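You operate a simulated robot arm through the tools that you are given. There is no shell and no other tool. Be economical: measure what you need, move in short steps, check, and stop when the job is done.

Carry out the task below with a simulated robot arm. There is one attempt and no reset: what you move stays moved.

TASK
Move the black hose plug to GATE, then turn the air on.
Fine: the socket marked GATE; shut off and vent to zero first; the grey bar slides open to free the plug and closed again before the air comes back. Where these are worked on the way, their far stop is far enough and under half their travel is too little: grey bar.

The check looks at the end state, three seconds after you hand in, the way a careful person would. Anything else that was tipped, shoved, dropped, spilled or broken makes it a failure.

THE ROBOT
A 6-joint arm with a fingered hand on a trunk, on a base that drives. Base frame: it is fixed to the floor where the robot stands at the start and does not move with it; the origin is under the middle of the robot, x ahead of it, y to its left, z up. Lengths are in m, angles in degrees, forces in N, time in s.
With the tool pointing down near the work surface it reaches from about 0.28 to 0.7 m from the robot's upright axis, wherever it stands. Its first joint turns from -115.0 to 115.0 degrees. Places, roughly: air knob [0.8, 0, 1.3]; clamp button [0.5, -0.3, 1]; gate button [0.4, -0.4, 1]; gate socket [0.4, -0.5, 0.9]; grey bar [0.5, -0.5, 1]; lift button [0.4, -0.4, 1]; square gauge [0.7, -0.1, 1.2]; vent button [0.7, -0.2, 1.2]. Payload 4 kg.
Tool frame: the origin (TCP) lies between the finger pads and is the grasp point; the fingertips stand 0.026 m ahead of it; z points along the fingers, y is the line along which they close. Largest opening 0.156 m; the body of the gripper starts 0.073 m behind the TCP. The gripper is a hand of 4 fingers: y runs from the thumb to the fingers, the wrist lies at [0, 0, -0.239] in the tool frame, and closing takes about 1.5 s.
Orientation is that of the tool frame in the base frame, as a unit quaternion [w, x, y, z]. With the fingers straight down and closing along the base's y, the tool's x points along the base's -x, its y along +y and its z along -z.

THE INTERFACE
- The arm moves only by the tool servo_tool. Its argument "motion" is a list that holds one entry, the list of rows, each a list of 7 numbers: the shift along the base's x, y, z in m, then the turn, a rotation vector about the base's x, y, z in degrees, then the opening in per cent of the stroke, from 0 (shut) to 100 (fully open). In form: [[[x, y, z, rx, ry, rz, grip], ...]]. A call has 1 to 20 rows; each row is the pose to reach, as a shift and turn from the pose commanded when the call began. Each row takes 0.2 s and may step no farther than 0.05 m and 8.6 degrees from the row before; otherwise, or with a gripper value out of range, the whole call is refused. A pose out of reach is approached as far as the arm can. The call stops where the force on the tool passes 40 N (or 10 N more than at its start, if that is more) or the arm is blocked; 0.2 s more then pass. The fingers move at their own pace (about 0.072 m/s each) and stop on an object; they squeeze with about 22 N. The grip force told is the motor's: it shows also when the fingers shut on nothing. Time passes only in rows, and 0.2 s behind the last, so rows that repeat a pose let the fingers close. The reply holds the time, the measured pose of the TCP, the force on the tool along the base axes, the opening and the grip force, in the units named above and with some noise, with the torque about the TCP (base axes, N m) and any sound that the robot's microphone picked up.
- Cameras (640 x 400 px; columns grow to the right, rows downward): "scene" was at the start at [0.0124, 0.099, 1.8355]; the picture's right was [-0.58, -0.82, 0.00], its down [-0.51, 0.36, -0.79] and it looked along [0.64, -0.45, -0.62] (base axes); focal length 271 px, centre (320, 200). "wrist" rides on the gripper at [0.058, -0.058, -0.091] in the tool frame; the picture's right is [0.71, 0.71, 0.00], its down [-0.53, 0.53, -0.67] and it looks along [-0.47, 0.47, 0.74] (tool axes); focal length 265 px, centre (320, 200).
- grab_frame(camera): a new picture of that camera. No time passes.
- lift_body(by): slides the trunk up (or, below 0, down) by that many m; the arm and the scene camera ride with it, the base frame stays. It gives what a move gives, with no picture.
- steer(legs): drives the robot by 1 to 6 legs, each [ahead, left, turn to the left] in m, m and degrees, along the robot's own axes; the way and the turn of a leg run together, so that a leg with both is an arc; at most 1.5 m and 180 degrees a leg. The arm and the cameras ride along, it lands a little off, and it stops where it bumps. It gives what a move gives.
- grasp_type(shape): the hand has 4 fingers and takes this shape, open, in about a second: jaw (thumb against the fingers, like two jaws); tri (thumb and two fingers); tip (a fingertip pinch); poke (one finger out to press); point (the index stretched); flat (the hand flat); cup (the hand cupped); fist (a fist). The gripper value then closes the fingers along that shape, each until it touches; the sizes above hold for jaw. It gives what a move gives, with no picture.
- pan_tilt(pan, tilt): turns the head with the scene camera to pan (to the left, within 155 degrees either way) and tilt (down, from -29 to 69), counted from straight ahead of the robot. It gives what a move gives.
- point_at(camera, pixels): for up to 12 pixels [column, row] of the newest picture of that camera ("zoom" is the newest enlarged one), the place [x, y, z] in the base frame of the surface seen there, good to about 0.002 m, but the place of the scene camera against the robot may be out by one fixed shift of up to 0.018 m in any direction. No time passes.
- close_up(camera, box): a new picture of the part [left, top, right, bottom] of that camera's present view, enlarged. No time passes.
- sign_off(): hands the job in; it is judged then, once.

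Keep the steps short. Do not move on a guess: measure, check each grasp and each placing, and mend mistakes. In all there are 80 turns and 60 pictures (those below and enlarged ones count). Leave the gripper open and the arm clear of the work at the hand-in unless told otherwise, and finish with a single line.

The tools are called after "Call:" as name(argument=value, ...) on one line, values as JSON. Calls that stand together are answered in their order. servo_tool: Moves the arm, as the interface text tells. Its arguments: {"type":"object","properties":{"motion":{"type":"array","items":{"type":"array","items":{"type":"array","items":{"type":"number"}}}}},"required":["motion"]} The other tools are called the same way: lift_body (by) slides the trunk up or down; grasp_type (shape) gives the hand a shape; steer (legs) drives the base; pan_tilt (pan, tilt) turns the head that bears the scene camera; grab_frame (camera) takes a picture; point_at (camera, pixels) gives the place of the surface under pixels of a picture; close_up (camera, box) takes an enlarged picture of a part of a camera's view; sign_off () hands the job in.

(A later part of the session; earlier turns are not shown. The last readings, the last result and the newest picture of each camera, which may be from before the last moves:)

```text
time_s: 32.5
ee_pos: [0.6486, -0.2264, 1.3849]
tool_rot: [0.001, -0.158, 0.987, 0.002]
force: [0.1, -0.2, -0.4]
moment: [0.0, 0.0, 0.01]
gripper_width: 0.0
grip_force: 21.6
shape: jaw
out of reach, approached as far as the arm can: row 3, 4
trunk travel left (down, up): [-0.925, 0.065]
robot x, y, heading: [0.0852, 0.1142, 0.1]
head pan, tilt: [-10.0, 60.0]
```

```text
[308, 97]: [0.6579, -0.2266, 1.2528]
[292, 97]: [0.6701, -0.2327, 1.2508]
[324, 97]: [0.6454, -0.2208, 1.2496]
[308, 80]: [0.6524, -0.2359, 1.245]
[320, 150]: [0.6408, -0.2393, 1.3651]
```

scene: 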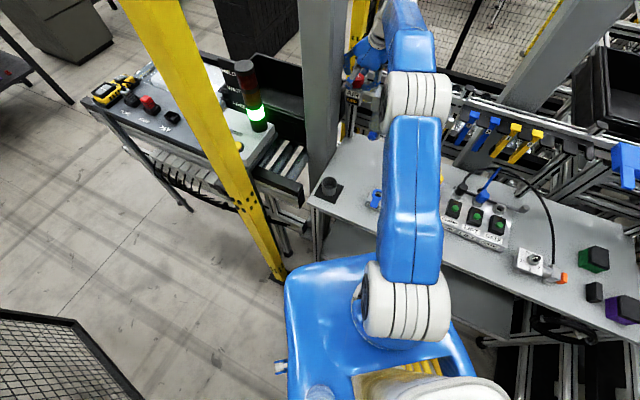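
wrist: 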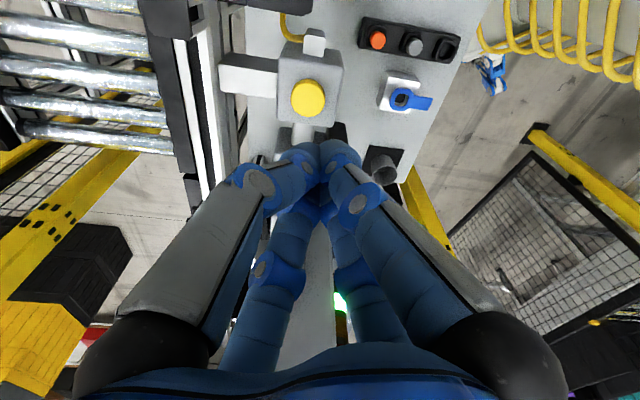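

Button centre (0.658,-0.227), top 1.253. Go down onto it, press, and hold.

Call:
servo_tool(motion=[[[0.005, 0, -0.04, 0, 0, 0, 0], [0.009, 0, -0.08, 0, 0, 0, 0], [0.009, 0, -0.1, 0, 0, 0, 0], [0.009, 0, -0.105, 0, 0, 0, 0], [0.009, 0, -0.109, 0, 0, 0, 0], [0.009, 0, -0.112, 0, 0, 0, 0], [0.009, 0, -0.115, 0, 0, 0, 0]]])

Call:
close_up(camera="scene", box=[330, 60, 470, 200])

```text
time_s: 34.1
ee_pos: [0.6589, -0.2247, 1.275]
tool_rot: [0.004, -0.159, 0.987, -0.001]
force: [2.6, -2.5, 30.7]
moment: [0.04, -0.23, 0.0]
gripper_width: 0.0
grip_force: 21.5
shape: jaw
trunk travel left (down, up): [-0.925, 0.065]
robot x, y, heading: [0.0852, 0.1191, -0.1]
head pan, tilt: [-10.0, 60.0]
```

```text
2.86 times, centred on (400, 130) of scene
```

zoom: 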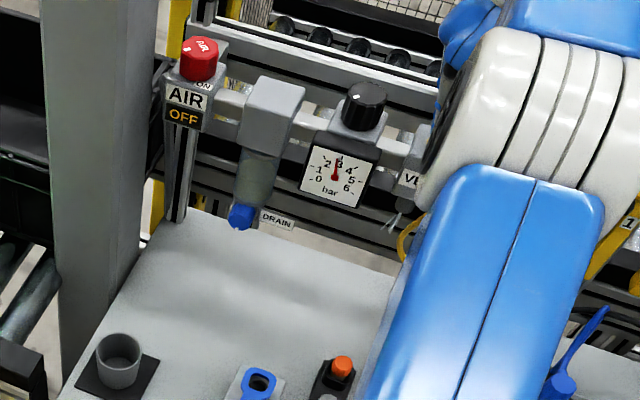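

Gauge fell to about 2.7 bar and air is venting. I hold the press longer.

Call:
servo_tool(motion=[[[0, 0, 0, 0, 0, 0, 0], [0, 0, 0, 0, 0, 0, 0], [0, 0, 0, 0, 0, 0, 0], [0, 0, 0, 0, 0, 0, 0], [0, 0, 0, 0, 0, 0, 0], [0, 0, 0, 0, 0, 0, 0], [0, 0, 0, 0, 0, 0, 0], [0, 0, 0, 0, 0, 0, 0], [0, 0, 0, 0, 0, 0, 0], [0, 0, 0, 0, 0, 0, 0], [0, 0, 0, 0, 0, 0, 0], [0, 0, 0, 0, 0, 0, 0], [0, 0, 0, 0, 0, 0, 0], [0, 0, 0, 0, 0, 0, 0], [0, 0, 0, 0, 0, 0, 0]]])

Call:
servo_tool(motion=[[[0, 0, 0, 0, 0, 0, 0], [0, 0, 0, 0, 0, 0, 0], [0, 0, 0, 0, 0, 0, 0], [0, 0, 0, 0, 0, 0, 0], [0, 0, 0, 0, 0, 0, 0], [0, 0, 0, 0, 0, 0, 0], [0, 0, 0, 0, 0, 0, 0], [0, 0, 0, 0, 0, 0, 0], [0, 0, 0, 0, 0, 0, 0], [0, 0, 0, 0, 0, 0, 0], [0, 0, 0, 0, 0, 0, 0], [0, 0, 0, 0, 0, 0, 0], [0, 0, 0, 0, 0, 0, 0], [0, 0, 0, 0, 0, 0, 0], [0, 0, 0, 0, 0, 0, 0]]])

Call:
close_up(camera="scene", box=[380, 80, 430, 120])

```text
time_s: 37.4
ee_pos: [0.6597, -0.2248, 1.2742]
tool_rot: [0.005, -0.159, 0.987, -0.001]
force: [3.5, -3.0, 33.2]
moment: [0.01, -0.29, -0.01]
gripper_width: 0.0004
grip_force: 21.8
shape: jaw
trunk travel left (down, up): [-0.925, 0.065]
robot x, y, heading: [0.0806, 0.1161, 0.0]
head pan, tilt: [-10.0, 60.0]
```

```text
time_s: 40.5
ee_pos: [0.6587, -0.2258, 1.2747]
tool_rot: [0.004, -0.16, 0.987, -0.001]
force: [3.8, -2.2, 33.7]
moment: [0.0, -0.3, -0.01]
gripper_width: 0.0
grip_force: 21.8
shape: jaw
trunk travel left (down, up): [-0.925, 0.065]
robot x, y, heading: [0.0824, 0.1163, -0.4]
head pan, tilt: [-10.0, 60.0]
```

```text
10.00 times, centred on (405, 100) of scene
```

zoom: 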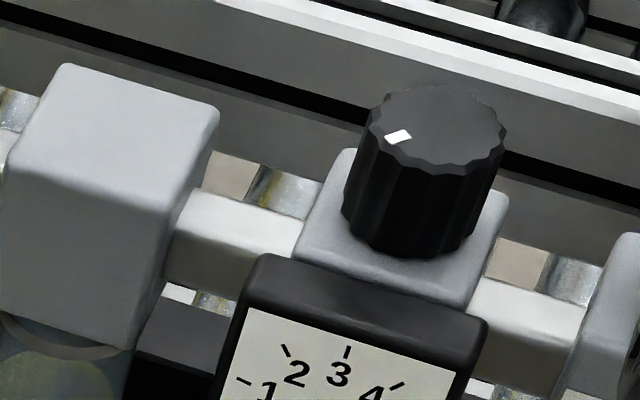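

Aim lower for the gauge.

Call:
close_up(camera="scene", box=[385, 105, 425, 135])

```text
13.33 times, centred on (405, 120) of scene
```

zoom: 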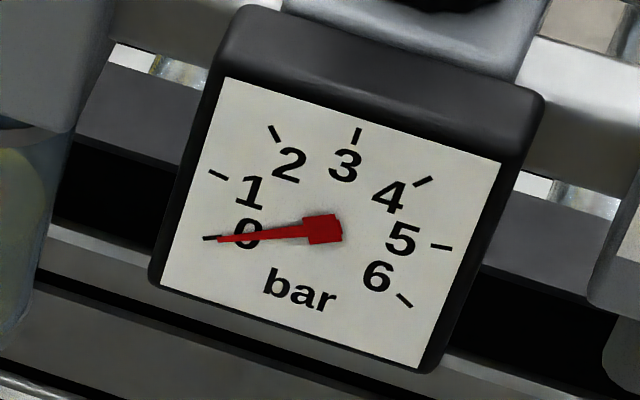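

Gauge reads 0. Raise off the button, and drive the base back to the start spot in front of the manifold.

Call:
servo_tool(motion=[[[0, 0, 0.04, 0, 0, 0, 0], [0, 0, 0.08, 0, 0, 0, 0], [-0.03, 0.02, 0.11, 0, 0, 0, 0], [-0.07, 0.04, 0.12, 0, 0, 0, 0], [-0.11, 0.06, 0.12, 0, 0, 0, 30]]])

Call:
steer(legs=[[-0.085, -0.117, 0]])

Call:
grab_frame(camera="wrist")

```text
time_s: 41.8
ee_pos: [0.55, -0.1662, 1.3914]
tool_rot: [0.001, -0.159, 0.987, 0.002]
force: [-0.1, 0.6, 0.2]
moment: [0.0, -0.05, 0.0]
gripper_width: 0.0445
grip_force: 0.0
shape: jaw
trunk travel left (down, up): [-0.925, 0.065]
robot x, y, heading: [0.0852, 0.116, -0.2]
head pan, tilt: [-10.0, 60.0]
```

```text
time_s: 43.1
ee_pos: [0.4694, -0.2824, 1.3903]
tool_rot: [-0.001, -0.159, 0.987, 0.002]
force: [0.2, -0.3, 0.7]
moment: [-0.02, 0.03, 0.0]
gripper_width: 0.0466
grip_force: 0.1
shape: jaw
trunk travel left (down, up): [-0.925, 0.065]
robot x, y, heading: [-0.0039, -0.0065, -0.1]
head pan, tilt: [-10.0, 60.0]
```

```text
23 pictures are left
```

wrist: 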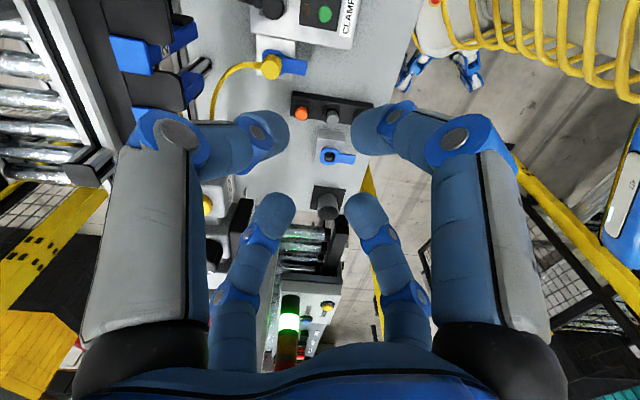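

I move the hand toward the GATE end so the wrist camera sees the manifold, and turn −8° so that fingers sit diagonal to plug row and hose.

Call:
servo_tool(motion=[[[-0.028, -0.04, 0, 0, 0, -4, 40], [-0.056, -0.08, 0, 0, 0, -8, 40], [-0.084, -0.12, 0, 0, 0, -8, 40], [-0.112, -0.16, -0.01, 0, 0, -8, 40], [-0.13, -0.2, -0.03, 0, 0, -8, 40], [-0.14, -0.225, -0.06, 0, 0, -8, 40]]])

Call:
grab_frame(camera="wrist")

```text
time_s: 44.5
ee_pos: [0.3261, -0.5114, 1.3307]
tool_rot: [0.002, -0.09, 0.996, 0.002]
force: [-0.2, -0.2, -0.4]
moment: [0.04, 0.0, 0.0]
gripper_width: 0.0623
grip_force: 0.1
shape: jaw
trunk travel left (down, up): [-0.925, 0.065]
robot x, y, heading: [-0.0064, -0.0049, -0.1]
head pan, tilt: [-10.0, 60.0]
```

```text
22 pictures are left
```

wrist: 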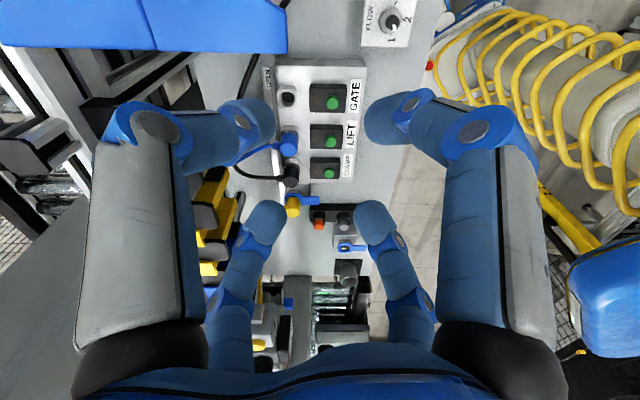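

Call:
close_up(camera="wrist", box=[240, 50, 370, 215])

Call:
point_at(camera="zoom", pixels=[[115, 60], [100, 80], [100, 110], [190, 190], [195, 175], [190, 360], [200, 480], [150, 180], [160, 330]])

```text
2.42 times, centred on (305, 132) of wrist
```

zoom: 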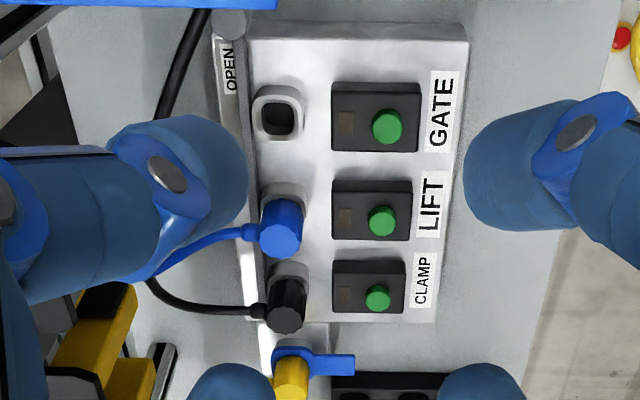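

```text
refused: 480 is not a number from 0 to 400
```

Call:
point_at(camera="zoom", pixels=[[230, 22], [230, 68], [278, 115], [278, 95], [278, 138], [283, 220], [285, 235], [283, 250], [287, 318], [287, 295], [248, 260], [262, 310]])

Call:
close_up(camera="wrist", box=[275, 45, 325, 85])

```text
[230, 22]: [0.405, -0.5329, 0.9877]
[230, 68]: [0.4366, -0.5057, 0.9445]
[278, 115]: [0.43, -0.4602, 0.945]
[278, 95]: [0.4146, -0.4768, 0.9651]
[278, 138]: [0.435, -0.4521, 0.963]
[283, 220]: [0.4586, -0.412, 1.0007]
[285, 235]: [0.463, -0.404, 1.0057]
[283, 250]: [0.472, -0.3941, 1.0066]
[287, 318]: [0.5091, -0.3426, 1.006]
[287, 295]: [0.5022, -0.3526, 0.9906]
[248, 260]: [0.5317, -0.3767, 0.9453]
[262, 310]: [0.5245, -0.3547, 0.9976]
```

```text
10.00 times, centred on (300, 65) of wrist
```

zoom: 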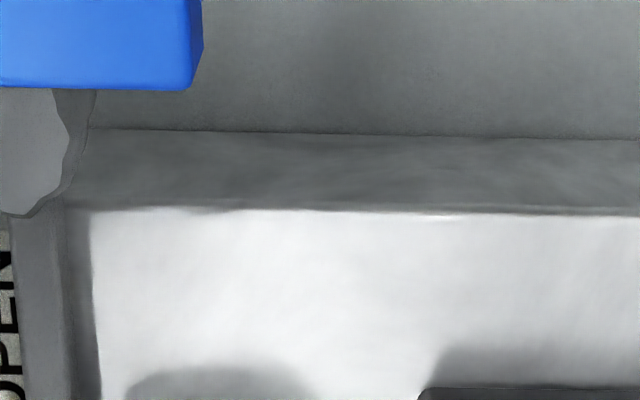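

Bar knob top at (0.405,-0.533,0.988). I need to see the bar's slots better, and the blue thing at upper left; measure it.

Call:
point_at(camera="wrist", pixels=[[140, 20], [280, 45], [20, 40], [200, 70], [250, 75], [270, 110]])

Call:
close_up(camera="scene", box=[430, 150, 590, 270])

```text
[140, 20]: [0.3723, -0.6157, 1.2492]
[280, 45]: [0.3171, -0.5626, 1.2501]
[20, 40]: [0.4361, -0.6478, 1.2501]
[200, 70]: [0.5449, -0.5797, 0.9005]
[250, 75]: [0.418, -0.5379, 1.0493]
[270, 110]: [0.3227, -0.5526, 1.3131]
```

```text
3.33 times, centred on (510, 210) of scene
```

zoom: 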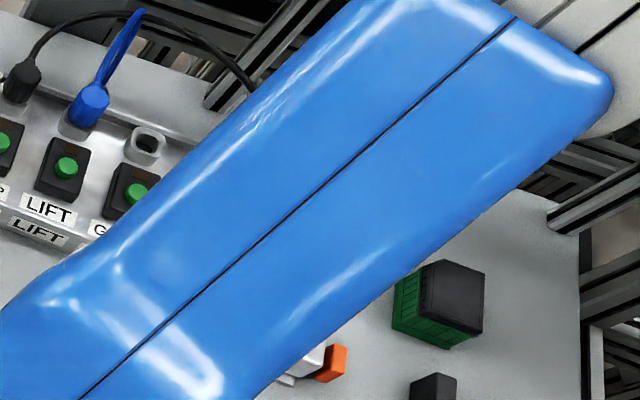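

A blue slab stands at z≈1.25 beyond u=-0.277, near the bar knob; I'll stay above or lean away from it. I shift 6 cm back (n) and open the fingers for a better look at the bar.

Call:
servo_tool(motion=[[[0.025, -0.017, 0, 0, 0, 0, 70], [0.06, -0.035, 0, 0, 0, 0, 100], [0.08, 0.0, 0, 0, 0, 0, 100], [0.08, 0.0, 0, 0, 0, 0, 100]]])

Call:
close_up(camera="wrist", box=[230, 0, 430, 180])

```text
time_s: 45.5
ee_pos: [0.4066, -0.5163, 1.3271]
tool_rot: [0.0, -0.089, 0.996, 0.006]
force: [0.9, -0.8, -0.9]
moment: [0.07, 0.01, 0.03]
gripper_width: 0.1558
grip_force: 0.0
shape: jaw
trunk travel left (down, up): [-0.925, 0.065]
robot x, y, heading: [-0.0047, -0.0036, -0.3]
head pan, tilt: [-10.0, 60.0]
```

```text
2.22 times, centred on (330, 90) of wrist
```

zoom: 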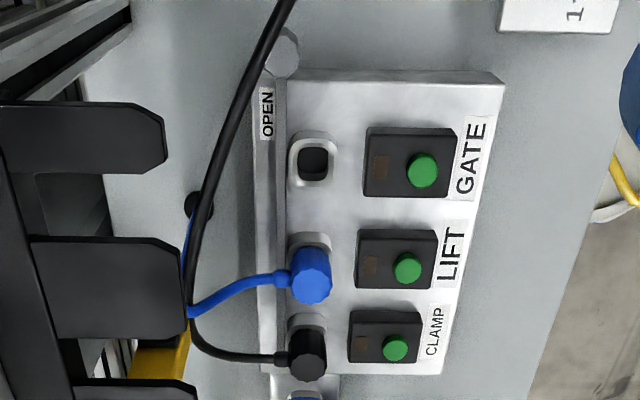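

Call:
close_up(camera="wrist", box=[300, 5, 350, 70])

Call:
point_at(camera="zoom", pixels=[[205, 70], [200, 160], [240, 330], [240, 380], [180, 300]])

Call:
close_up(camera="wrist", box=[295, 100, 345, 175])

Call:
point_at(camera="wrist", pixels=[[326, 166], [326, 157], [327, 130], [326, 74], [314, 140], [314, 100], [319, 160], [318, 15], [309, 22], [327, 90]])

```text
6.15 times, centred on (325, 38) of wrist
```

zoom: 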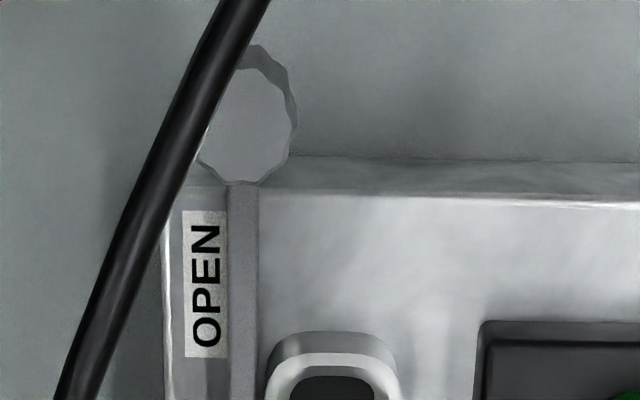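

```text
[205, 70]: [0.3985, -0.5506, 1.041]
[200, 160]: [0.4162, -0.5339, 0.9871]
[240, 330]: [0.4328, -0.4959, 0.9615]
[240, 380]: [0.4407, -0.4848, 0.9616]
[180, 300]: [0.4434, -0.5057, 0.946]
```

```text
5.33 times, centred on (320, 138) of wrist
```

zoom: 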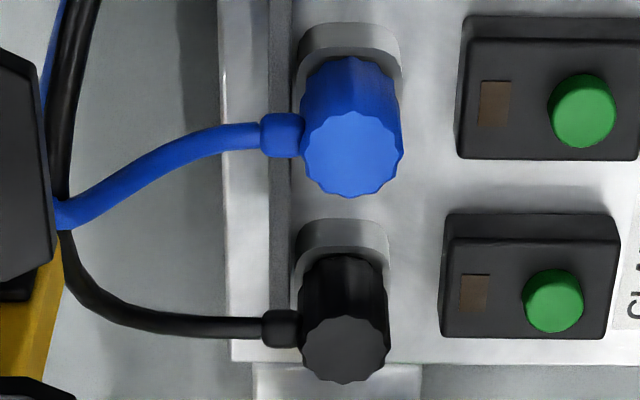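

```text
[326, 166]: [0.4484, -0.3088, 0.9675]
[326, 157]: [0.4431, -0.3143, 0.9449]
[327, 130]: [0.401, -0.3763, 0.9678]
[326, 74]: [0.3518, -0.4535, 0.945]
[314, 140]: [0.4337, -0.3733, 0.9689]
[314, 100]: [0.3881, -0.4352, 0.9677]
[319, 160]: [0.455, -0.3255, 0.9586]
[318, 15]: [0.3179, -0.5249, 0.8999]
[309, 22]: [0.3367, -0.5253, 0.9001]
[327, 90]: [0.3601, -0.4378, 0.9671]
```

Bar is the thin strip behind the sockets (top z 0.9615), with its knob just past the GATE end, top 0.987; the black hose passes above it at z≈1.04. I'll shut the hand, lean it 30° away from hose and slab, and push the knob outward (−u). First lean in free air.

Call:
servo_tool(motion=[[[0, 0.03, 0, -7.4, -1.3, 0, 50], [0, 0.06, 0, -14.8, -2.6, 0, 0], [0.005, 0.09, -0.02, -22.2, -3.9, 0, 0], [0.01, 0.11, -0.05, -29.55, -5.2, 0, 0], [0.01, 0.11, -0.09, -29.55, -5.2, 0, 0], [0.01, 0.11, -0.12, -29.55, -5.2, 0, 0]]])

Call:
grab_frame(camera="wrist")

```text
time_s: 46.9
ee_pos: [0.4158, -0.3964, 1.2125]
tool_rot: [0.024, -0.088, 0.962, -0.256]
force: [-1.2, 0.1, 0.7]
moment: [-0.03, 0.0, -0.01]
gripper_width: 0.0
grip_force: 10.3
shape: jaw
trunk travel left (down, up): [-0.925, 0.065]
robot x, y, heading: [-0.0028, -0.007, -0.2]
head pan, tilt: [-10.0, 60.0]
```

```text
15 pictures are left
```

wrist: 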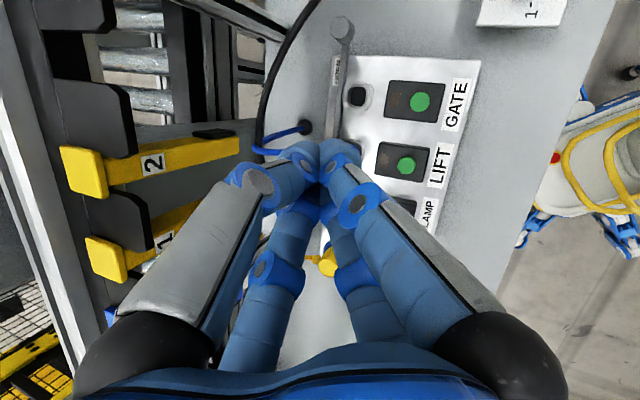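

Good view, hose is left of the knob now. Measure knob, bar, GATE socket here.

Call:
point_at(camera="wrist", pixels=[[342, 28], [332, 28], [352, 28], [342, 18], [342, 38], [342, 48], [331, 120], [357, 96], [357, 86], [357, 106], [295, 30], [262, 110]])

```text
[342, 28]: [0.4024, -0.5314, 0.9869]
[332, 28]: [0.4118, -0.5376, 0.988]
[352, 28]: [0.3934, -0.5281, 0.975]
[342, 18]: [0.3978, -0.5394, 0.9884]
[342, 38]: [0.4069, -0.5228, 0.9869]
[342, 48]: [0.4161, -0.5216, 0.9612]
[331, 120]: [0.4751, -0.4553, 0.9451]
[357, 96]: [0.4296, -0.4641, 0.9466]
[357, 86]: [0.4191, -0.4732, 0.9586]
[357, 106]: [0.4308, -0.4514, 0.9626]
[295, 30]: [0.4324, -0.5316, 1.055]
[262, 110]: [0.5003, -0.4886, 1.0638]
```

Go down to the start of the approach line, then along the tool axis to just inside of the knob.

Call:
servo_tool(motion=[[[0, 0.006, -0.03, 0, 0, 0, 0], [-0.001, 0.008, -0.062, 0, 0, 0, 0], [0.002, -0.012, -0.099, 0, 0, 0, 0], [0.006, -0.035, -0.14, 0, 0, 0, 0], [0.01, -0.058, -0.18, 0, 0, 0, 0], [0.0142, -0.078, -0.214, 0, 0, 0, 0], [0.0142, -0.081, -0.22, 0, 0, 0, 0]]])

Call:
grab_frame(camera="wrist")

```text
time_s: 48.5
ee_pos: [0.43, -0.4802, 0.9936]
tool_rot: [0.025, -0.087, 0.962, -0.258]
force: [2.2, 1.7, 23.5]
moment: [-0.17, 0.03, 0.0]
gripper_width: 0.0
grip_force: 22.1
shape: jaw
trunk travel left (down, up): [-0.925, 0.065]
robot x, y, heading: [-0.0063, -0.0057, 0.0]
head pan, tilt: [-10.0, 60.0]
```

```text
14 pictures are left
```

wrist: 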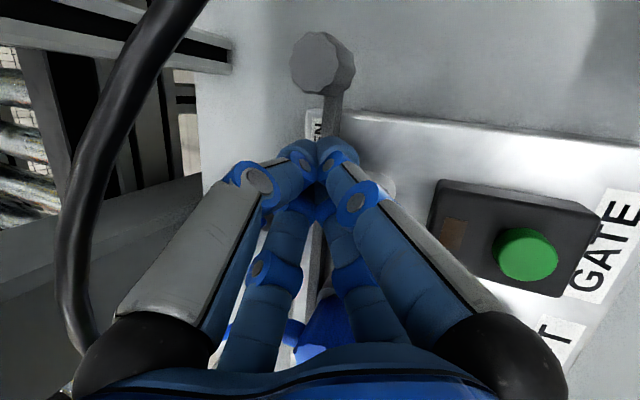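

Tips touch the bar top (23 N). Raise 6 mm, then push the knob outward (−u) in small steps.

Call:
servo_tool(motion=[[[0, 0, 0.006, 0, 0, 0, 0], [-0.0058, -0.0082, 0.006, 0, 0, 0, 0], [-0.0116, -0.0163, 0.006, 0, 0, 0, 0], [-0.0173, -0.0245, 0.006, 0, 0, 0, 0], [-0.0231, -0.0326, 0.006, 0, 0, 0, 0], [-0.0289, -0.0408, 0.006, 0, 0, 0, 0], [-0.0347, -0.049, 0.006, 0, 0, 0, 0]]])

Call:
grab_frame(camera="wrist")

```text
time_s: 50.3
ee_pos: [0.4063, -0.5223, 0.997]
tool_rot: [0.032, -0.095, 0.962, -0.254]
force: [15.6, 21.1, 1.7]
moment: [0.5, -0.25, 0.2]
gripper_width: 0.0002
grip_force: 21.8
shape: jaw
trunk travel left (down, up): [-0.925, 0.065]
robot x, y, heading: [-0.0034, -0.0013, 0.0]
head pan, tilt: [-10.0, 60.0]
stopped in row 7: the force on the tool passed its limit (the readings are from after the stop); the commanded pose is now the measured one
```

```text
13 pictures are left
```

wrist: 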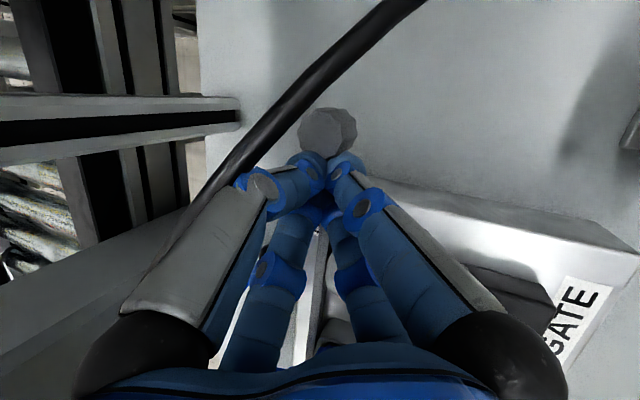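

Stopped by force after ~4.8 cm. Measure where the knob is now.

Call:
point_at(camera="wrist", pixels=[[323, 130], [305, 130], [342, 130], [323, 112], [323, 150], [312, 290], [400, 190]])

```text
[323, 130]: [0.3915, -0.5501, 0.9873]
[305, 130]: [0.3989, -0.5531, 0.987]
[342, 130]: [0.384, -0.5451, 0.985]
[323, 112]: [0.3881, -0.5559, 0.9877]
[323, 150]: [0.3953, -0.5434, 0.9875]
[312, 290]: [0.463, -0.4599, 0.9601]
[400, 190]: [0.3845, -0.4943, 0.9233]
```

Knob moved out 22 mm. One more small push to be sure it's the far stop.

Call:
servo_tool(motion=[[[-0.0029, -0.0041, 0, 0, 0, 0, 0], [-0.0058, -0.0082, 0, 0, 0, 0, 0]]])

Call:
point_at(camera="wrist", pixels=[[323, 130]])

```text
time_s: 50.8
ee_pos: [0.4054, -0.5231, 0.9964]
tool_rot: [0.035, -0.099, 0.962, -0.254]
force: [14.1, 25.6, 6.2]
moment: [0.57, -0.24, 0.21]
gripper_width: 0.0
grip_force: 22.4
shape: jaw
trunk travel left (down, up): [-0.925, 0.065]
robot x, y, heading: [-0.0034, -0.0056, -0.0]
head pan, tilt: [-10.0, 60.0]
stopped in row 2: the force on the tool passed its limit (the readings are from after the stop); the commanded pose is now the measured one
```

```text
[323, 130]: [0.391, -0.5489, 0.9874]
```

Far stop confirmed: bar open. Back off along the bar and the tool axis, then bring the hand upright above the black plug, opening to 40 %.

Call:
servo_tool(motion=[[[0.01, 0.014, 0.002, 0, 0, 0, 0], [0.0145, 0.0204, 0.003, 0, 0, 0, 0], [0.01, 0.045, 0.045, 0, 0, 0, 0], [0.005, 0.07, 0.087, 0, 0, 0, 0], [0.001, 0.095, 0.13, 0, 0, 0, 0], [0.025, 0.115, 0.165, 0, 0, 0, 20], [0.05, 0.12, 0.2, 0, 0, 0, 40], [0.075, 0.12, 0.22, 0, 0, 0, 40]]])

Call:
servo_tool(motion=[[[0, 0.01, 0, 7.4, 1.3, 0, 40], [0, 0.02, 0, 14.8, 2.6, 0, 40], [0, 0.02, 0, 22.2, 3.9, 0, 40], [0, 0.02, 0, 29.55, 5.2, 0, 40], [0, 0.02, 0, 29.55, 5.2, 0, 40]]])

```text
time_s: 52.6
ee_pos: [0.4814, -0.4077, 1.2131]
tool_rot: [0.031, -0.095, 0.962, -0.252]
force: [-0.1, -0.4, 0.3]
moment: [0.02, 0.01, 0.01]
gripper_width: 0.0622
grip_force: 0.0
shape: jaw
trunk travel left (down, up): [-0.925, 0.065]
robot x, y, heading: [-0.0048, -0.0066, -0.2]
head pan, tilt: [-10.0, 60.0]
```

```text
time_s: 53.8
ee_pos: [0.4779, -0.3864, 1.2159]
tool_rot: [0.011, -0.095, 0.995, 0.006]
force: [-1.1, 0.8, 0.1]
moment: [-0.04, 0.0, -0.03]
gripper_width: 0.0621
grip_force: 0.1
shape: jaw
trunk travel left (down, up): [-0.925, 0.065]
robot x, y, heading: [-0.0035, -0.0003, 0.0]
head pan, tilt: [-10.0, 60.0]
```

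Call:
grab_frame(camera="wrist")

```text
12 pictures are left
```

wrist: 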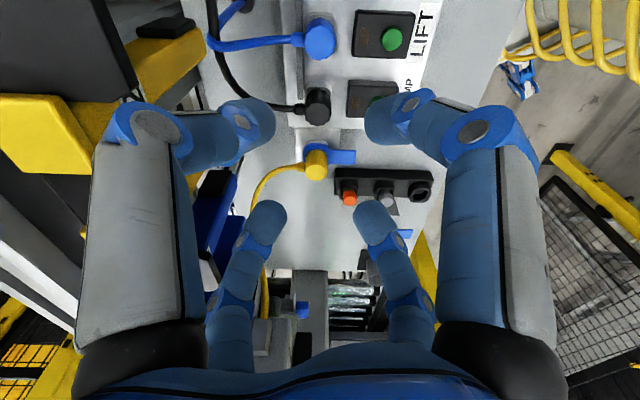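

Call:
point_at(camera="wrist", pixels=[[317, 111], [307, 111], [327, 111], [317, 121], [319, 45], [322, 92], [297, 107], [275, 104], [319, 33], [314, 163]])

```text
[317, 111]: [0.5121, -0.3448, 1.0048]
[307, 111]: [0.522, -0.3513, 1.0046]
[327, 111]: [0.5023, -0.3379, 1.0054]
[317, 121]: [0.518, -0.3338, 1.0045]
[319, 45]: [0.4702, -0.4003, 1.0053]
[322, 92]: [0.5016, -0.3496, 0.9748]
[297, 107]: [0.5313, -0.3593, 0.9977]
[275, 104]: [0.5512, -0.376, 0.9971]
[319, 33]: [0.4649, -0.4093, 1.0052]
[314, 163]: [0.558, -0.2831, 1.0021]
```

Black plug axis ≈(0.5114,-0.3438), top 1.005, hose leaving toward the rear at z≈0.997. Lower over it with fingers diagonal.

Call:
servo_tool(motion=[[[0.017, 0.021, -0.03, 0, 0, 0, 40], [0.0335, 0.0426, -0.06, 0, 0, 0, 40], [0.0335, 0.0426, -0.1, 0, 0, 0, 40], [0.0335, 0.0426, -0.14, 0, 0, 0, 40], [0.0335, 0.0426, -0.17, 0, 0, 0, 40]]])

Call:
grab_frame(camera="wrist")

```text
time_s: 55.0
ee_pos: [0.5113, -0.3457, 1.0462]
tool_rot: [0.012, -0.095, 0.995, 0.004]
force: [-0.4, -0.5, -0.5]
moment: [0.01, -0.01, 0.02]
gripper_width: 0.0619
grip_force: 0.1
shape: jaw
trunk travel left (down, up): [-0.925, 0.065]
robot x, y, heading: [-0.0051, -0.0078, 0.1]
head pan, tilt: [-10.0, 60.0]
```

```text
11 pictures are left
```

wrist: 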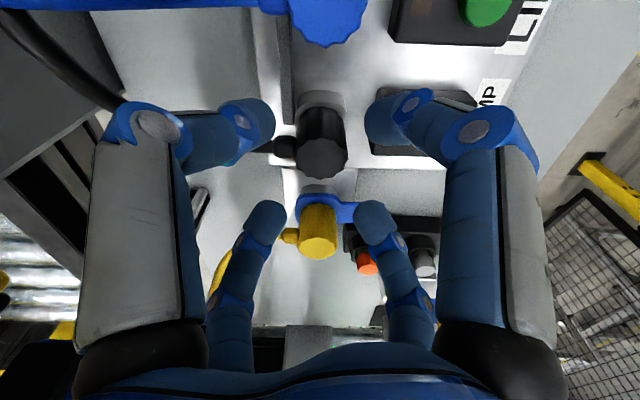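

Call:
point_at(camera="wrist", pixels=[[321, 158], [298, 158], [345, 158], [321, 176], [321, 141]])

Call:
servo_tool(motion=[[[0, 0.001, -0.02, 0, 0, 0, 40], [0, 0.001, -0.038, 0, 0, 0, 40], [0, 0.001, -0.048, 0, 0, 0, 40]]])

```text
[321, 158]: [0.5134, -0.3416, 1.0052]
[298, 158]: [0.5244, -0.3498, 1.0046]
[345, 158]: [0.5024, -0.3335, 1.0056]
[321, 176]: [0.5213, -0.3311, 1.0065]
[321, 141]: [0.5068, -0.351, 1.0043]
```

```text
time_s: 55.8
ee_pos: [0.5127, -0.3442, 0.9962]
tool_rot: [0.011, -0.096, 0.995, 0.005]
force: [0.8, 0.1, 0.4]
moment: [0.01, 0.04, -0.02]
gripper_width: 0.0624
grip_force: 0.2
shape: jaw
trunk travel left (down, up): [-0.925, 0.065]
robot x, y, heading: [-0.0027, -0.0035, 0.1]
head pan, tilt: [-10.0, 60.0]
```

Plug centre (0.5134,-0.3416). Nudge, then close on it.

Call:
servo_tool(motion=[[[0.001, 0.002, 0, 0, 0, 0, 40], [0.001, 0.002, 0, 0, 0, 0, 25], [0.001, 0.002, 0, 0, 0, 0, 10], [0.001, 0.002, 0, 0, 0, 0, 5], [0.001, 0.002, 0, 0, 0, 0, 5]]])

Call:
servo_tool(motion=[[[0, 0, 0.005, 0, 0, 0, 5], [0, 0, 0.012, 0, 0, 0, 5], [0, 0, 0.022, 0, 0, 0, 5]]])

Call:
grab_frame(camera="wrist")

```text
time_s: 57.0
ee_pos: [0.5129, -0.3423, 0.9962]
tool_rot: [0.011, -0.096, 0.995, 0.005]
force: [0.4, 0.8, 0.8]
moment: [-0.03, 0.05, 0.03]
gripper_width: 0.0253
grip_force: 22.1
shape: jaw
trunk travel left (down, up): [-0.925, 0.065]
robot x, y, heading: [-0.0028, -0.0053, -0.3]
head pan, tilt: [-10.0, 60.0]
```

```text
time_s: 57.8
ee_pos: [0.5117, -0.3419, 1.0175]
tool_rot: [0.011, -0.096, 0.995, 0.005]
force: [0.3, 1.0, -1.3]
moment: [0.02, -0.01, -0.01]
gripper_width: 0.0255
grip_force: 21.7
shape: jaw
trunk travel left (down, up): [-0.925, 0.065]
robot x, y, heading: [-0.0038, -0.0052, -0.2]
head pan, tilt: [-10.0, 60.0]
```

```text
10 pictures are left
```

wrist: 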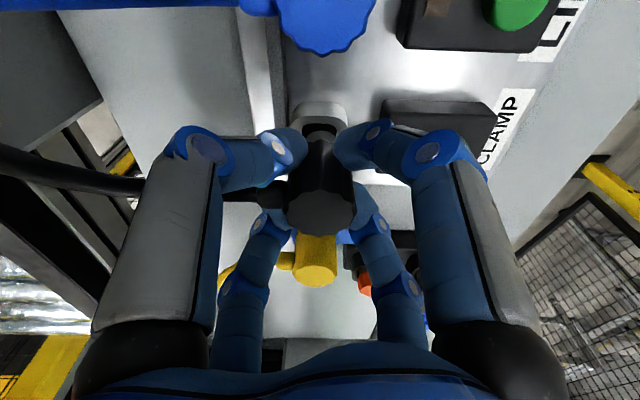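

The plug is out (low force, CLAMP hole visible below). Lift to z≈1.12 and carry it over to above GATE: shift (−0.088, −0.121).

Call:
servo_tool(motion=[[[0, 0, 0.035, 0, 0, 0, 5], [0, 0, 0.07, 0, 0, 0, 5], [0, 0, 0.1, 0, 0, 0, 5], [-0.022, -0.03, 0.1, 0, 0, 0, 5], [-0.044, -0.06, 0.1, 0, 0, 0, 5], [-0.066, -0.09, 0.1, 0, 0, 0, 5], [-0.088, -0.121, 0.1, 0, 0, 0, 5], [-0.088, -0.121, 0.1, 0, 0, 0, 5]]])

Call:
grab_frame(camera="wrist")

```text
time_s: 59.6
ee_pos: [0.4245, -0.4597, 1.1196]
tool_rot: [0.011, -0.096, 0.995, 0.005]
force: [-0.5, 0.8, -0.5]
moment: [-0.05, -0.01, 0.0]
gripper_width: 0.0255
grip_force: 21.8
shape: jaw
trunk travel left (down, up): [-0.925, 0.065]
robot x, y, heading: [-0.0085, -0.0042, -0.2]
head pan, tilt: [-10.0, 60.0]
```

```text
9 pictures are left
```

wrist: 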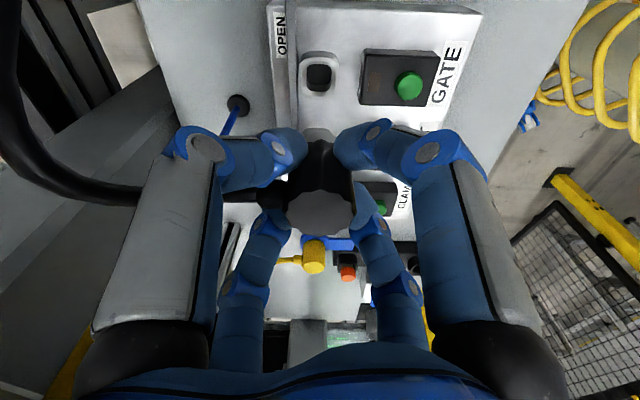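

Measure GATE boss edges and the held plug's top.

Call:
point_at(camera="wrist", pixels=[[303, 76], [336, 76], [319, 57], [319, 95], [319, 76], [320, 213], [290, 213], [351, 213], [320, 233], [320, 194]])

```text
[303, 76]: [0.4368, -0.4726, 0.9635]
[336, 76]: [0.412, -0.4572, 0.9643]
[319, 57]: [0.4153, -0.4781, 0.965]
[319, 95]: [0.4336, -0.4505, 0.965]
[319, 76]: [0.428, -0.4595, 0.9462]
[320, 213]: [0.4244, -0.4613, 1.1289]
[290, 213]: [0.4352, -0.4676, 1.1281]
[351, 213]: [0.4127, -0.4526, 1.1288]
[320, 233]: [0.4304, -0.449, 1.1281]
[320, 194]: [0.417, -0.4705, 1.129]
```

Plug axis is ~4 mm off GATE centre (0.4244,-0.4645). Correct by (0,−0.0037) and descend to about 2.5 cm above seating, then check.

Call:
servo_tool(motion=[[[0.0003, -0.0037, -0.02, 0, 0, 0, 5], [0.0003, -0.0037, -0.05, 0, 0, 0, 5], [0.0003, -0.0037, -0.08, 0, 0, 0, 5], [0.0003, -0.0037, -0.095, 0, 0, 0, 5]]])

Call:
close_up(camera="wrist", box=[220, 60, 440, 260])

```text
time_s: 60.6
ee_pos: [0.4258, -0.4658, 1.0242]
tool_rot: [0.011, -0.096, 0.995, 0.004]
force: [0.4, -1.0, -0.2]
moment: [-0.02, 0.0, -0.01]
gripper_width: 0.0255
grip_force: 21.8
shape: jaw
trunk travel left (down, up): [-0.925, 0.065]
robot x, y, heading: [-0.0052, -0.0042, -0.0]
head pan, tilt: [-10.0, 60.0]
```

```text
2.00 times, centred on (330, 160) of wrist
```

zoom: 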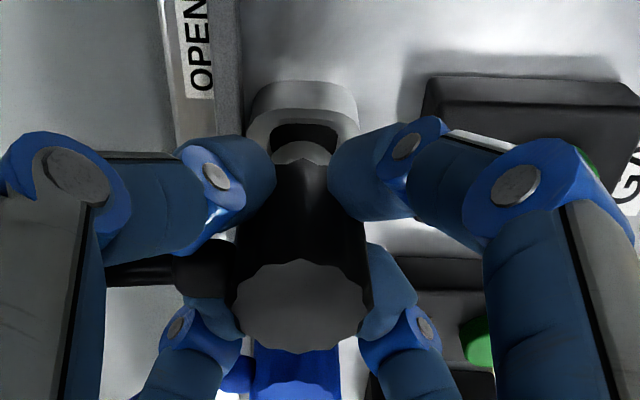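

The plug's tip lines up with the hole. Press it in slowly.

Call:
servo_tool(motion=[[[0, 0, -0.008, 0, 0, 0, 5], [0, 0, -0.014, 0, 0, 0, 5], [0, 0, -0.02, 0, 0, 0, 5], [0, 0, -0.024, 0, 0, 0, 5], [0, 0, -0.027, 0, 0, 0, 5], [0, 0, -0.029, 0, 0, 0, 5]]])

```text
time_s: 62.0
ee_pos: [0.4242, -0.4665, 0.9946]
tool_rot: [0.011, -0.096, 0.995, 0.003]
force: [3.4, 5.1, 5.5]
moment: [0.17, -0.08, -0.02]
gripper_width: 0.0254
grip_force: 21.6
shape: jaw
trunk travel left (down, up): [-0.925, 0.065]
robot x, y, heading: [-0.0035, -0.0019, 0.0]
head pan, tilt: [-10.0, 60.0]
```

Seated at the same depth as before (z 0.995). Release, rise straight up, and look.

Call:
servo_tool(motion=[[[0, 0, 0, 0, 0, 0, 25], [0, 0, 0, 0, 0, 0, 40], [0, 0, 0, 0, 0, 0, 40], [0, 0, 0, 0, 0, 0, 40], [0, 0, 0.04, 0, 0, 0, 40], [0, 0, 0.08, 0, 0, 0, 40], [0.0, 0.02, 0.12, 0, 0, 0, 40], [0.0, 0.04, 0.16, 0, 0, 0, 20]]])

Call:
servo_tool(motion=[[[0, 0.02, 0.01, -7.4, -1.3, 0, 0], [0, 0.03, 0.02, -14.8, -2.6, 0, 0], [0, 0.03, 0.04, -22.2, -3.9, 0, 0], [0, 0.03, 0.05, -29.55, -5.2, 0, 0], [0, 0.03, 0.05, -29.55, -5.2, 0, 0]]])

Call:
grab_frame(camera="wrist")

```text
time_s: 63.8
ee_pos: [0.4215, -0.4247, 1.1577]
tool_rot: [0.012, -0.096, 0.995, 0.003]
force: [-0.1, 1.2, -0.4]
moment: [-0.01, -0.01, -0.01]
gripper_width: 0.0317
grip_force: 0.0
shape: jaw
trunk travel left (down, up): [-0.925, 0.065]
robot x, y, heading: [-0.0047, -0.0058, -0.0]
head pan, tilt: [-10.0, 60.0]
```

```text
time_s: 65.0
ee_pos: [0.4261, -0.3996, 1.2043]
tool_rot: [0.032, -0.096, 0.962, -0.253]
force: [0.3, 0.4, -0.5]
moment: [0.03, 0.01, 0.0]
gripper_width: 0.0
grip_force: 21.9
shape: jaw
trunk travel left (down, up): [-0.925, 0.065]
robot x, y, heading: [-0.0041, -0.0051, 0.0]
head pan, tilt: [-10.0, 60.0]
```

```text
7 pictures are left
```

wrist: 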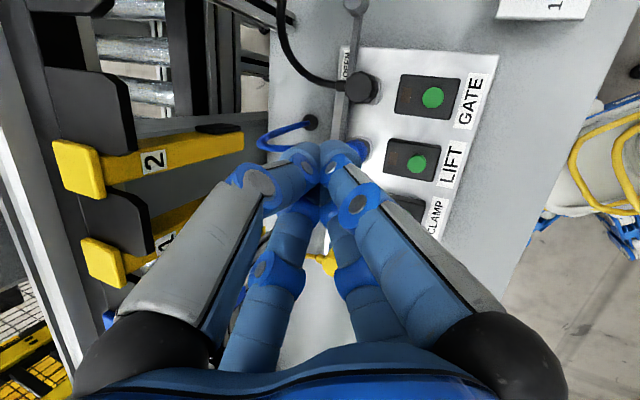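

Call:
point_at(camera="wrist", pixels=[[362, 85], [354, 4], [347, 84], [320, 78], [285, 45], [283, 10], [360, 147], [345, 40], [500, 12], [372, 92]])

```text
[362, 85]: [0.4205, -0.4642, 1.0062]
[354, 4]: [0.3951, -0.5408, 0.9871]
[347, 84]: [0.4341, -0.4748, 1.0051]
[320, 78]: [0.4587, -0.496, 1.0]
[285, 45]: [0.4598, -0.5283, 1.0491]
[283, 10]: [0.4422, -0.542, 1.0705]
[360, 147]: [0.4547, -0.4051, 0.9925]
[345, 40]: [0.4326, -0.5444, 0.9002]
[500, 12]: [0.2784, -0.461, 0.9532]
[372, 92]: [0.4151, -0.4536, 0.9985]
```

Plug top at 1.006: seated. Hose now hangs behind the knob line. Approach the far (−u) side of the bar knob with shut, leaned hand.

Call:
servo_tool(motion=[[[-0.025, -0.031, -0.024, 0, 0, 0, 0], [-0.05, -0.062, -0.048, 0, 0, 0, 0], [-0.076, -0.093, -0.073, 0, 0, 0, 0], [-0.073, -0.113, -0.108, 0, 0, 0, 0], [-0.07, -0.133, -0.143, 0, 0, 0, 0], [-0.066, -0.152, -0.177, 0, 0, 0, 0], [-0.0625, -0.168, -0.205, 0, 0, 0, 0]]])

Call:
grab_frame(camera="wrist")

```text
time_s: 66.6
ee_pos: [0.3649, -0.5648, 0.9977]
tool_rot: [0.03, -0.095, 0.963, -0.252]
force: [-0.6, -0.7, 0.4]
moment: [0.03, 0.01, -0.01]
gripper_width: 0.0
grip_force: 21.6
shape: jaw
trunk travel left (down, up): [-0.925, 0.065]
robot x, y, heading: [-0.0045, -0.0035, -0.1]
head pan, tilt: [-10.0, 60.0]
```

```text
6 pictures are left
```

wrist: 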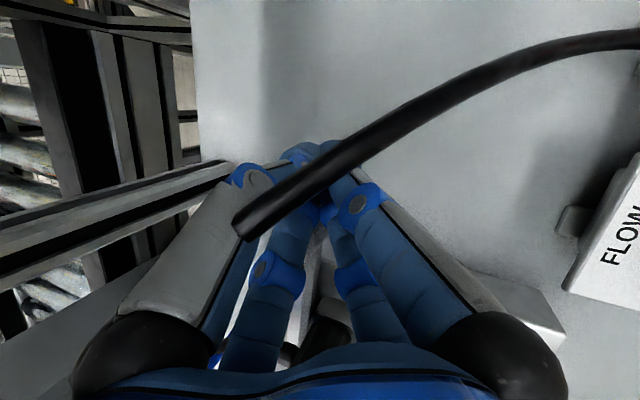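

No contact felt; tips are at u≈−0.259, the knob at −0.2225. Lower 5 mm and push inward (+u) until the stop.

Call:
servo_tool(motion=[[[0, 0, -0.004, 0, 0, 0, 0], [0.0058, 0.0082, -0.004, 0, 0, 0, 0], [0.0116, 0.0163, -0.004, 0, 0, 0, 0], [0.0173, 0.0245, -0.004, 0, 0, 0, 0], [0.0231, 0.0326, -0.004, 0, 0, 0, 0], [0.0289, 0.0408, -0.004, 0, 0, 0, 0]]])

```text
time_s: 68.0
ee_pos: [0.3814, -0.5349, 0.9996]
tool_rot: [0.023, -0.086, 0.962, -0.258]
force: [-22.9, -15.5, 11.3]
moment: [-0.21, 0.16, -0.29]
gripper_width: 0.0001
grip_force: 22.0
shape: jaw
trunk travel left (down, up): [-0.925, 0.065]
robot x, y, heading: [0.0001, -0.0072, 0.1]
head pan, tilt: [-10.0, 60.0]
stopped in row 6: the force on the tool passed its limit (the readings are from after the stop); the commanded pose is now the measured one
```

Stopped after 3.4 cm, which puts the knob at about u=−0.201, its closed place. Back off and rise along the tool axis, then verify.

Call:
servo_tool(motion=[[[-0.008, -0.011, 0, 0, 0, 0, 0], [-0.012, 0.012, 0.041, 0, 0, 0, 0], [-0.016, 0.036, 0.084, 0, 0, 0, 0], [-0.02, 0.06, 0.126, 0, 0, 0, 0], [-0.005, 0.09, 0.16, 0, 0, 0, 0], [0.015, 0.115, 0.195, 0, 0, 0, 0], [0.035, 0.13, 0.205, 0, 0, 0, 0]]])

Call:
grab_frame(camera="wrist")

```text
time_s: 69.6
ee_pos: [0.4209, -0.3997, 1.2047]
tool_rot: [0.025, -0.09, 0.962, -0.256]
force: [0.3, 0.7, 0.3]
moment: [0.05, 0.01, -0.04]
gripper_width: 0.0001
grip_force: 23.1
shape: jaw
trunk travel left (down, up): [-0.925, 0.065]
robot x, y, heading: [-0.0052, -0.0041, -0.1]
head pan, tilt: [-10.0, 60.0]
```

```text
5 pictures are left
```

wrist: 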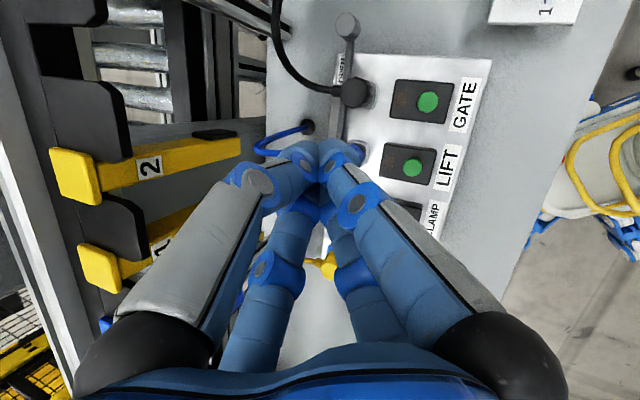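

Call:
point_at(camera="wrist", pixels=[[347, 26], [347, 16], [347, 36], [356, 93]])

```text
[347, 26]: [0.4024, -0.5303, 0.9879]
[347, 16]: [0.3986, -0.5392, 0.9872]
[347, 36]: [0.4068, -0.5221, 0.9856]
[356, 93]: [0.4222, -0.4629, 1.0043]
```

Bar knob is back at its closed place (0.402,-0.530) and the plug is at 1.004. Now bring the hand upright and high, then drive left to the AIR knob again.

Call:
servo_tool(motion=[[[0, 0.01, 0.04, 7.4, 1.3, 0, 0], [0, 0.02, 0.08, 14.8, 2.6, 0, 20], [0.01, 0.04, 0.12, 22.2, 3.9, 0, 40], [0.02, 0.06, 0.16, 29.55, 5.2, 0, 40], [0.04, 0.09, 0.185, 29.55, 5.2, 0, 40]]])

Call:
servo_tool(motion=[[[0.01, 0.01, 0, 0, 0, 4, 40], [0.02, 0.02, 0, 0, 0, 7.8, 40]]])

Call:
steer(legs=[[0.087, 0.121, 0]])

```text
time_s: 70.8
ee_pos: [0.4605, -0.3093, 1.3907]
tool_rot: [0.006, -0.092, 0.996, 0.002]
force: [-0.3, -0.1, 0.1]
moment: [-0.06, 0.0, 0.0]
gripper_width: 0.0618
grip_force: 0.1
shape: jaw
trunk travel left (down, up): [-0.925, 0.065]
robot x, y, heading: [-0.0054, -0.0048, 0.2]
head pan, tilt: [-10.0, 60.0]
```

```text
time_s: 71.4
ee_pos: [0.4801, -0.2904, 1.3886]
tool_rot: [0.006, -0.16, 0.987, 0.002]
force: [-0.3, 0.0, 0.1]
moment: [-0.06, 0.0, -0.02]
gripper_width: 0.0619
grip_force: 0.0
shape: jaw
trunk travel left (down, up): [-0.925, 0.065]
robot x, y, heading: [-0.0043, -0.006, -0.5]
head pan, tilt: [-10.0, 60.0]
```

```text
time_s: 72.7
ee_pos: [0.5686, -0.1721, 1.3873]
tool_rot: [0.007, -0.161, 0.987, 0.003]
force: [-0.3, 0.4, -0.4]
moment: [0.06, -0.02, -0.01]
gripper_width: 0.0622
grip_force: 0.0
shape: jaw
trunk travel left (down, up): [-0.925, 0.065]
robot x, y, heading: [0.0836, 0.1224, 0.3]
head pan, tilt: [-10.0, 60.0]
```

Lean 20° and turn +22.5° as before, in free air.

Call:
servo_tool(motion=[[[0, 0.01, 0, 1.18, -6.9, 0, 40], [0, 0.02, 0.0, 2.35, -13.8, 0, 40], [0, 0.03, 0.0, 3.36, -19.7, 0, 40]]])

Call:
servo_tool(motion=[[[0, 0, 0, 0, 0, 7.5, 40], [0, 0, 0, 0, 0, 15, 40], [0, 0, 0, 0, 0, 22.5, 40]]])

Call:
servo_tool(motion=[[[0.036, 0.021, 0, 0, 0, 0, 40], [0.072, 0.042, 0, 0, 0, 0, 40], [0.108, 0.063, 0, 0, 0, 0, 40], [0.144, 0.084, 0, 0, 0, 0, 40], [0.18, 0.105, 0, 0, 0, 0, 40], [0.216, 0.126, 0, 0, 0, 0, 40], [0.24, 0.142, -0.01, 0, 0, 0, 40]]])

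```text
time_s: 73.5
ee_pos: [0.5687, -0.1355, 1.389]
tool_rot: [0.179, -0.158, 0.971, 0.003]
force: [-0.2, 0.1, 0.6]
moment: [-0.03, -0.01, 0.01]
gripper_width: 0.062
grip_force: 0.1
shape: jaw
trunk travel left (down, up): [-0.925, 0.065]
robot x, y, heading: [0.089, 0.12, 0.2]
head pan, tilt: [-10.0, 60.0]
```

```text
time_s: 74.3
ee_pos: [0.5888, -0.1216, 1.3982]
tool_rot: [0.167, -0.338, 0.925, 0.038]
force: [0.6, 0.4, 0.4]
moment: [0.04, 0.02, 0.02]
gripper_width: 0.0622
grip_force: 0.1
shape: jaw
out of reach, approached as far as the arm can: row 3
trunk travel left (down, up): [-0.925, 0.065]
robot x, y, heading: [0.0888, 0.122, 0.1]
head pan, tilt: [-10.0, 60.0]
```

```text
time_s: 75.9
ee_pos: [0.8132, 0.0129, 1.3915]
tool_rot: [0.175, -0.344, 0.922, 0.039]
force: [-3.2, -5.7, -1.5]
moment: [0.17, -0.03, -0.14]
gripper_width: 0.0608
grip_force: 0.1
shape: jaw
out of reach, approached as far as the arm can: row 7
trunk travel left (down, up): [-0.925, 0.065]
robot x, y, heading: [0.0911, 0.1202, 0.0]
head pan, tilt: [-10.0, 60.0]
```

A light touch (6 N) – the hand is 1 cm too near the pillar. Move away from it to the knob axis and lower part way.

Call:
servo_tool(motion=[[[-0.003, -0.012, 0, 0, 0, 0, 40], [0.002, -0.013, -0.03, 0, 0, 0, 40], [0.0075, -0.0125, -0.06, 0, 0, 0, 40], [0.0075, -0.0125, -0.08, 0, 0, 0, 40]]])

Call:
grab_frame(camera="wrist")

```text
time_s: 76.9
ee_pos: [0.8223, 0.0013, 1.3096]
tool_rot: [0.176, -0.344, 0.922, 0.038]
force: [-1.1, -0.9, 0.3]
moment: [-0.01, 0.01, -0.03]
gripper_width: 0.0621
grip_force: 0.0
shape: jaw
trunk travel left (down, up): [-0.925, 0.065]
robot x, y, heading: [0.0877, 0.1203, 0.3]
head pan, tilt: [-10.0, 60.0]
```

```text
4 pictures are left
```

wrist: 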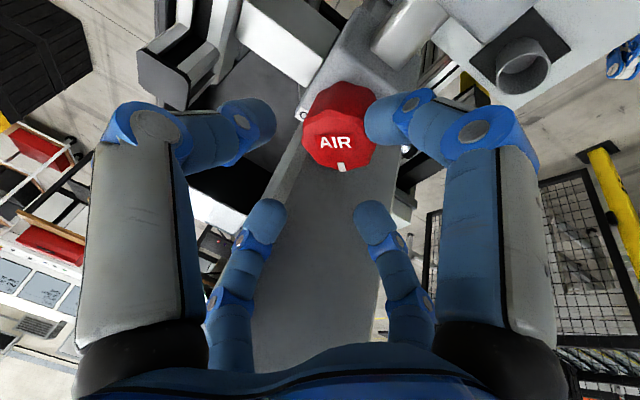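

Well placed like before. Lower onto the knob, turn the open hand −50°, then grip and turn +50° (counter-clockwise).

Call:
servo_tool(motion=[[[-0.001, 0, -0.015, 0, 0, 0, 40], [-0.001, 0, -0.028, 0, 0, 0, 38], [-0.001, 0, -0.035, 0, 0, 0, 36], [-0.001, 0, -0.035, 0, 0, -8, 36], [-0.001, 0, -0.035, 0, 0, -16, 36], [-0.001, 0, -0.035, 0, 0, -24, 36], [-0.001, 0, -0.035, 0, 0, -32, 36], [-0.001, 0, -0.035, 0, 0, -40, 35], [-0.001, 0, -0.035, 0, 0, -48, 35], [-0.001, 0, -0.035, 0, 0, -50, 35]]])

Call:
servo_tool(motion=[[[0, 0, 0, 0, 0, 0, 5], [0, 0, 0, 0, 0, 0, 5], [0, 0, 0, 0, 0, 0, 5], [0, 0, 0, 0, 0, 0, 5], [0, 0, 0, 0, 0, 8, 5], [0, 0, 0, 0, 0, 16, 5], [0, 0, 0, 0, 0, 24, 5], [0, 0, 0, 0, 0, 32, 5], [0, 0, 0, 0, 0, 40, 5], [0, 0, 0, 0, 0, 48, 5], [0, 0, 0, 0, 0, 50, 5]]])

```text
time_s: 79.1
ee_pos: [0.8213, 0.0016, 1.2756]
tool_rot: [0.175, 0.077, 0.981, -0.039]
force: [-5.9, -4.5, 3.0]
moment: [0.12, -0.11, 0.37]
gripper_width: 0.0543
grip_force: 0.0
shape: jaw
trunk travel left (down, up): [-0.925, 0.065]
robot x, y, heading: [0.0843, 0.1199, 0.1]
head pan, tilt: [-10.0, 60.0]
```

```text
time_s: 81.5
ee_pos: [0.8223, 0.0011, 1.2746]
tool_rot: [0.175, -0.345, 0.921, 0.038]
force: [-2.2, -7.8, -2.2]
moment: [-0.37, 0.26, -0.07]
gripper_width: 0.0363
grip_force: 22.2
shape: jaw
trunk travel left (down, up): [-0.925, 0.065]
robot x, y, heading: [0.0852, 0.1184, 0.2]
head pan, tilt: [-10.0, 60.0]
```

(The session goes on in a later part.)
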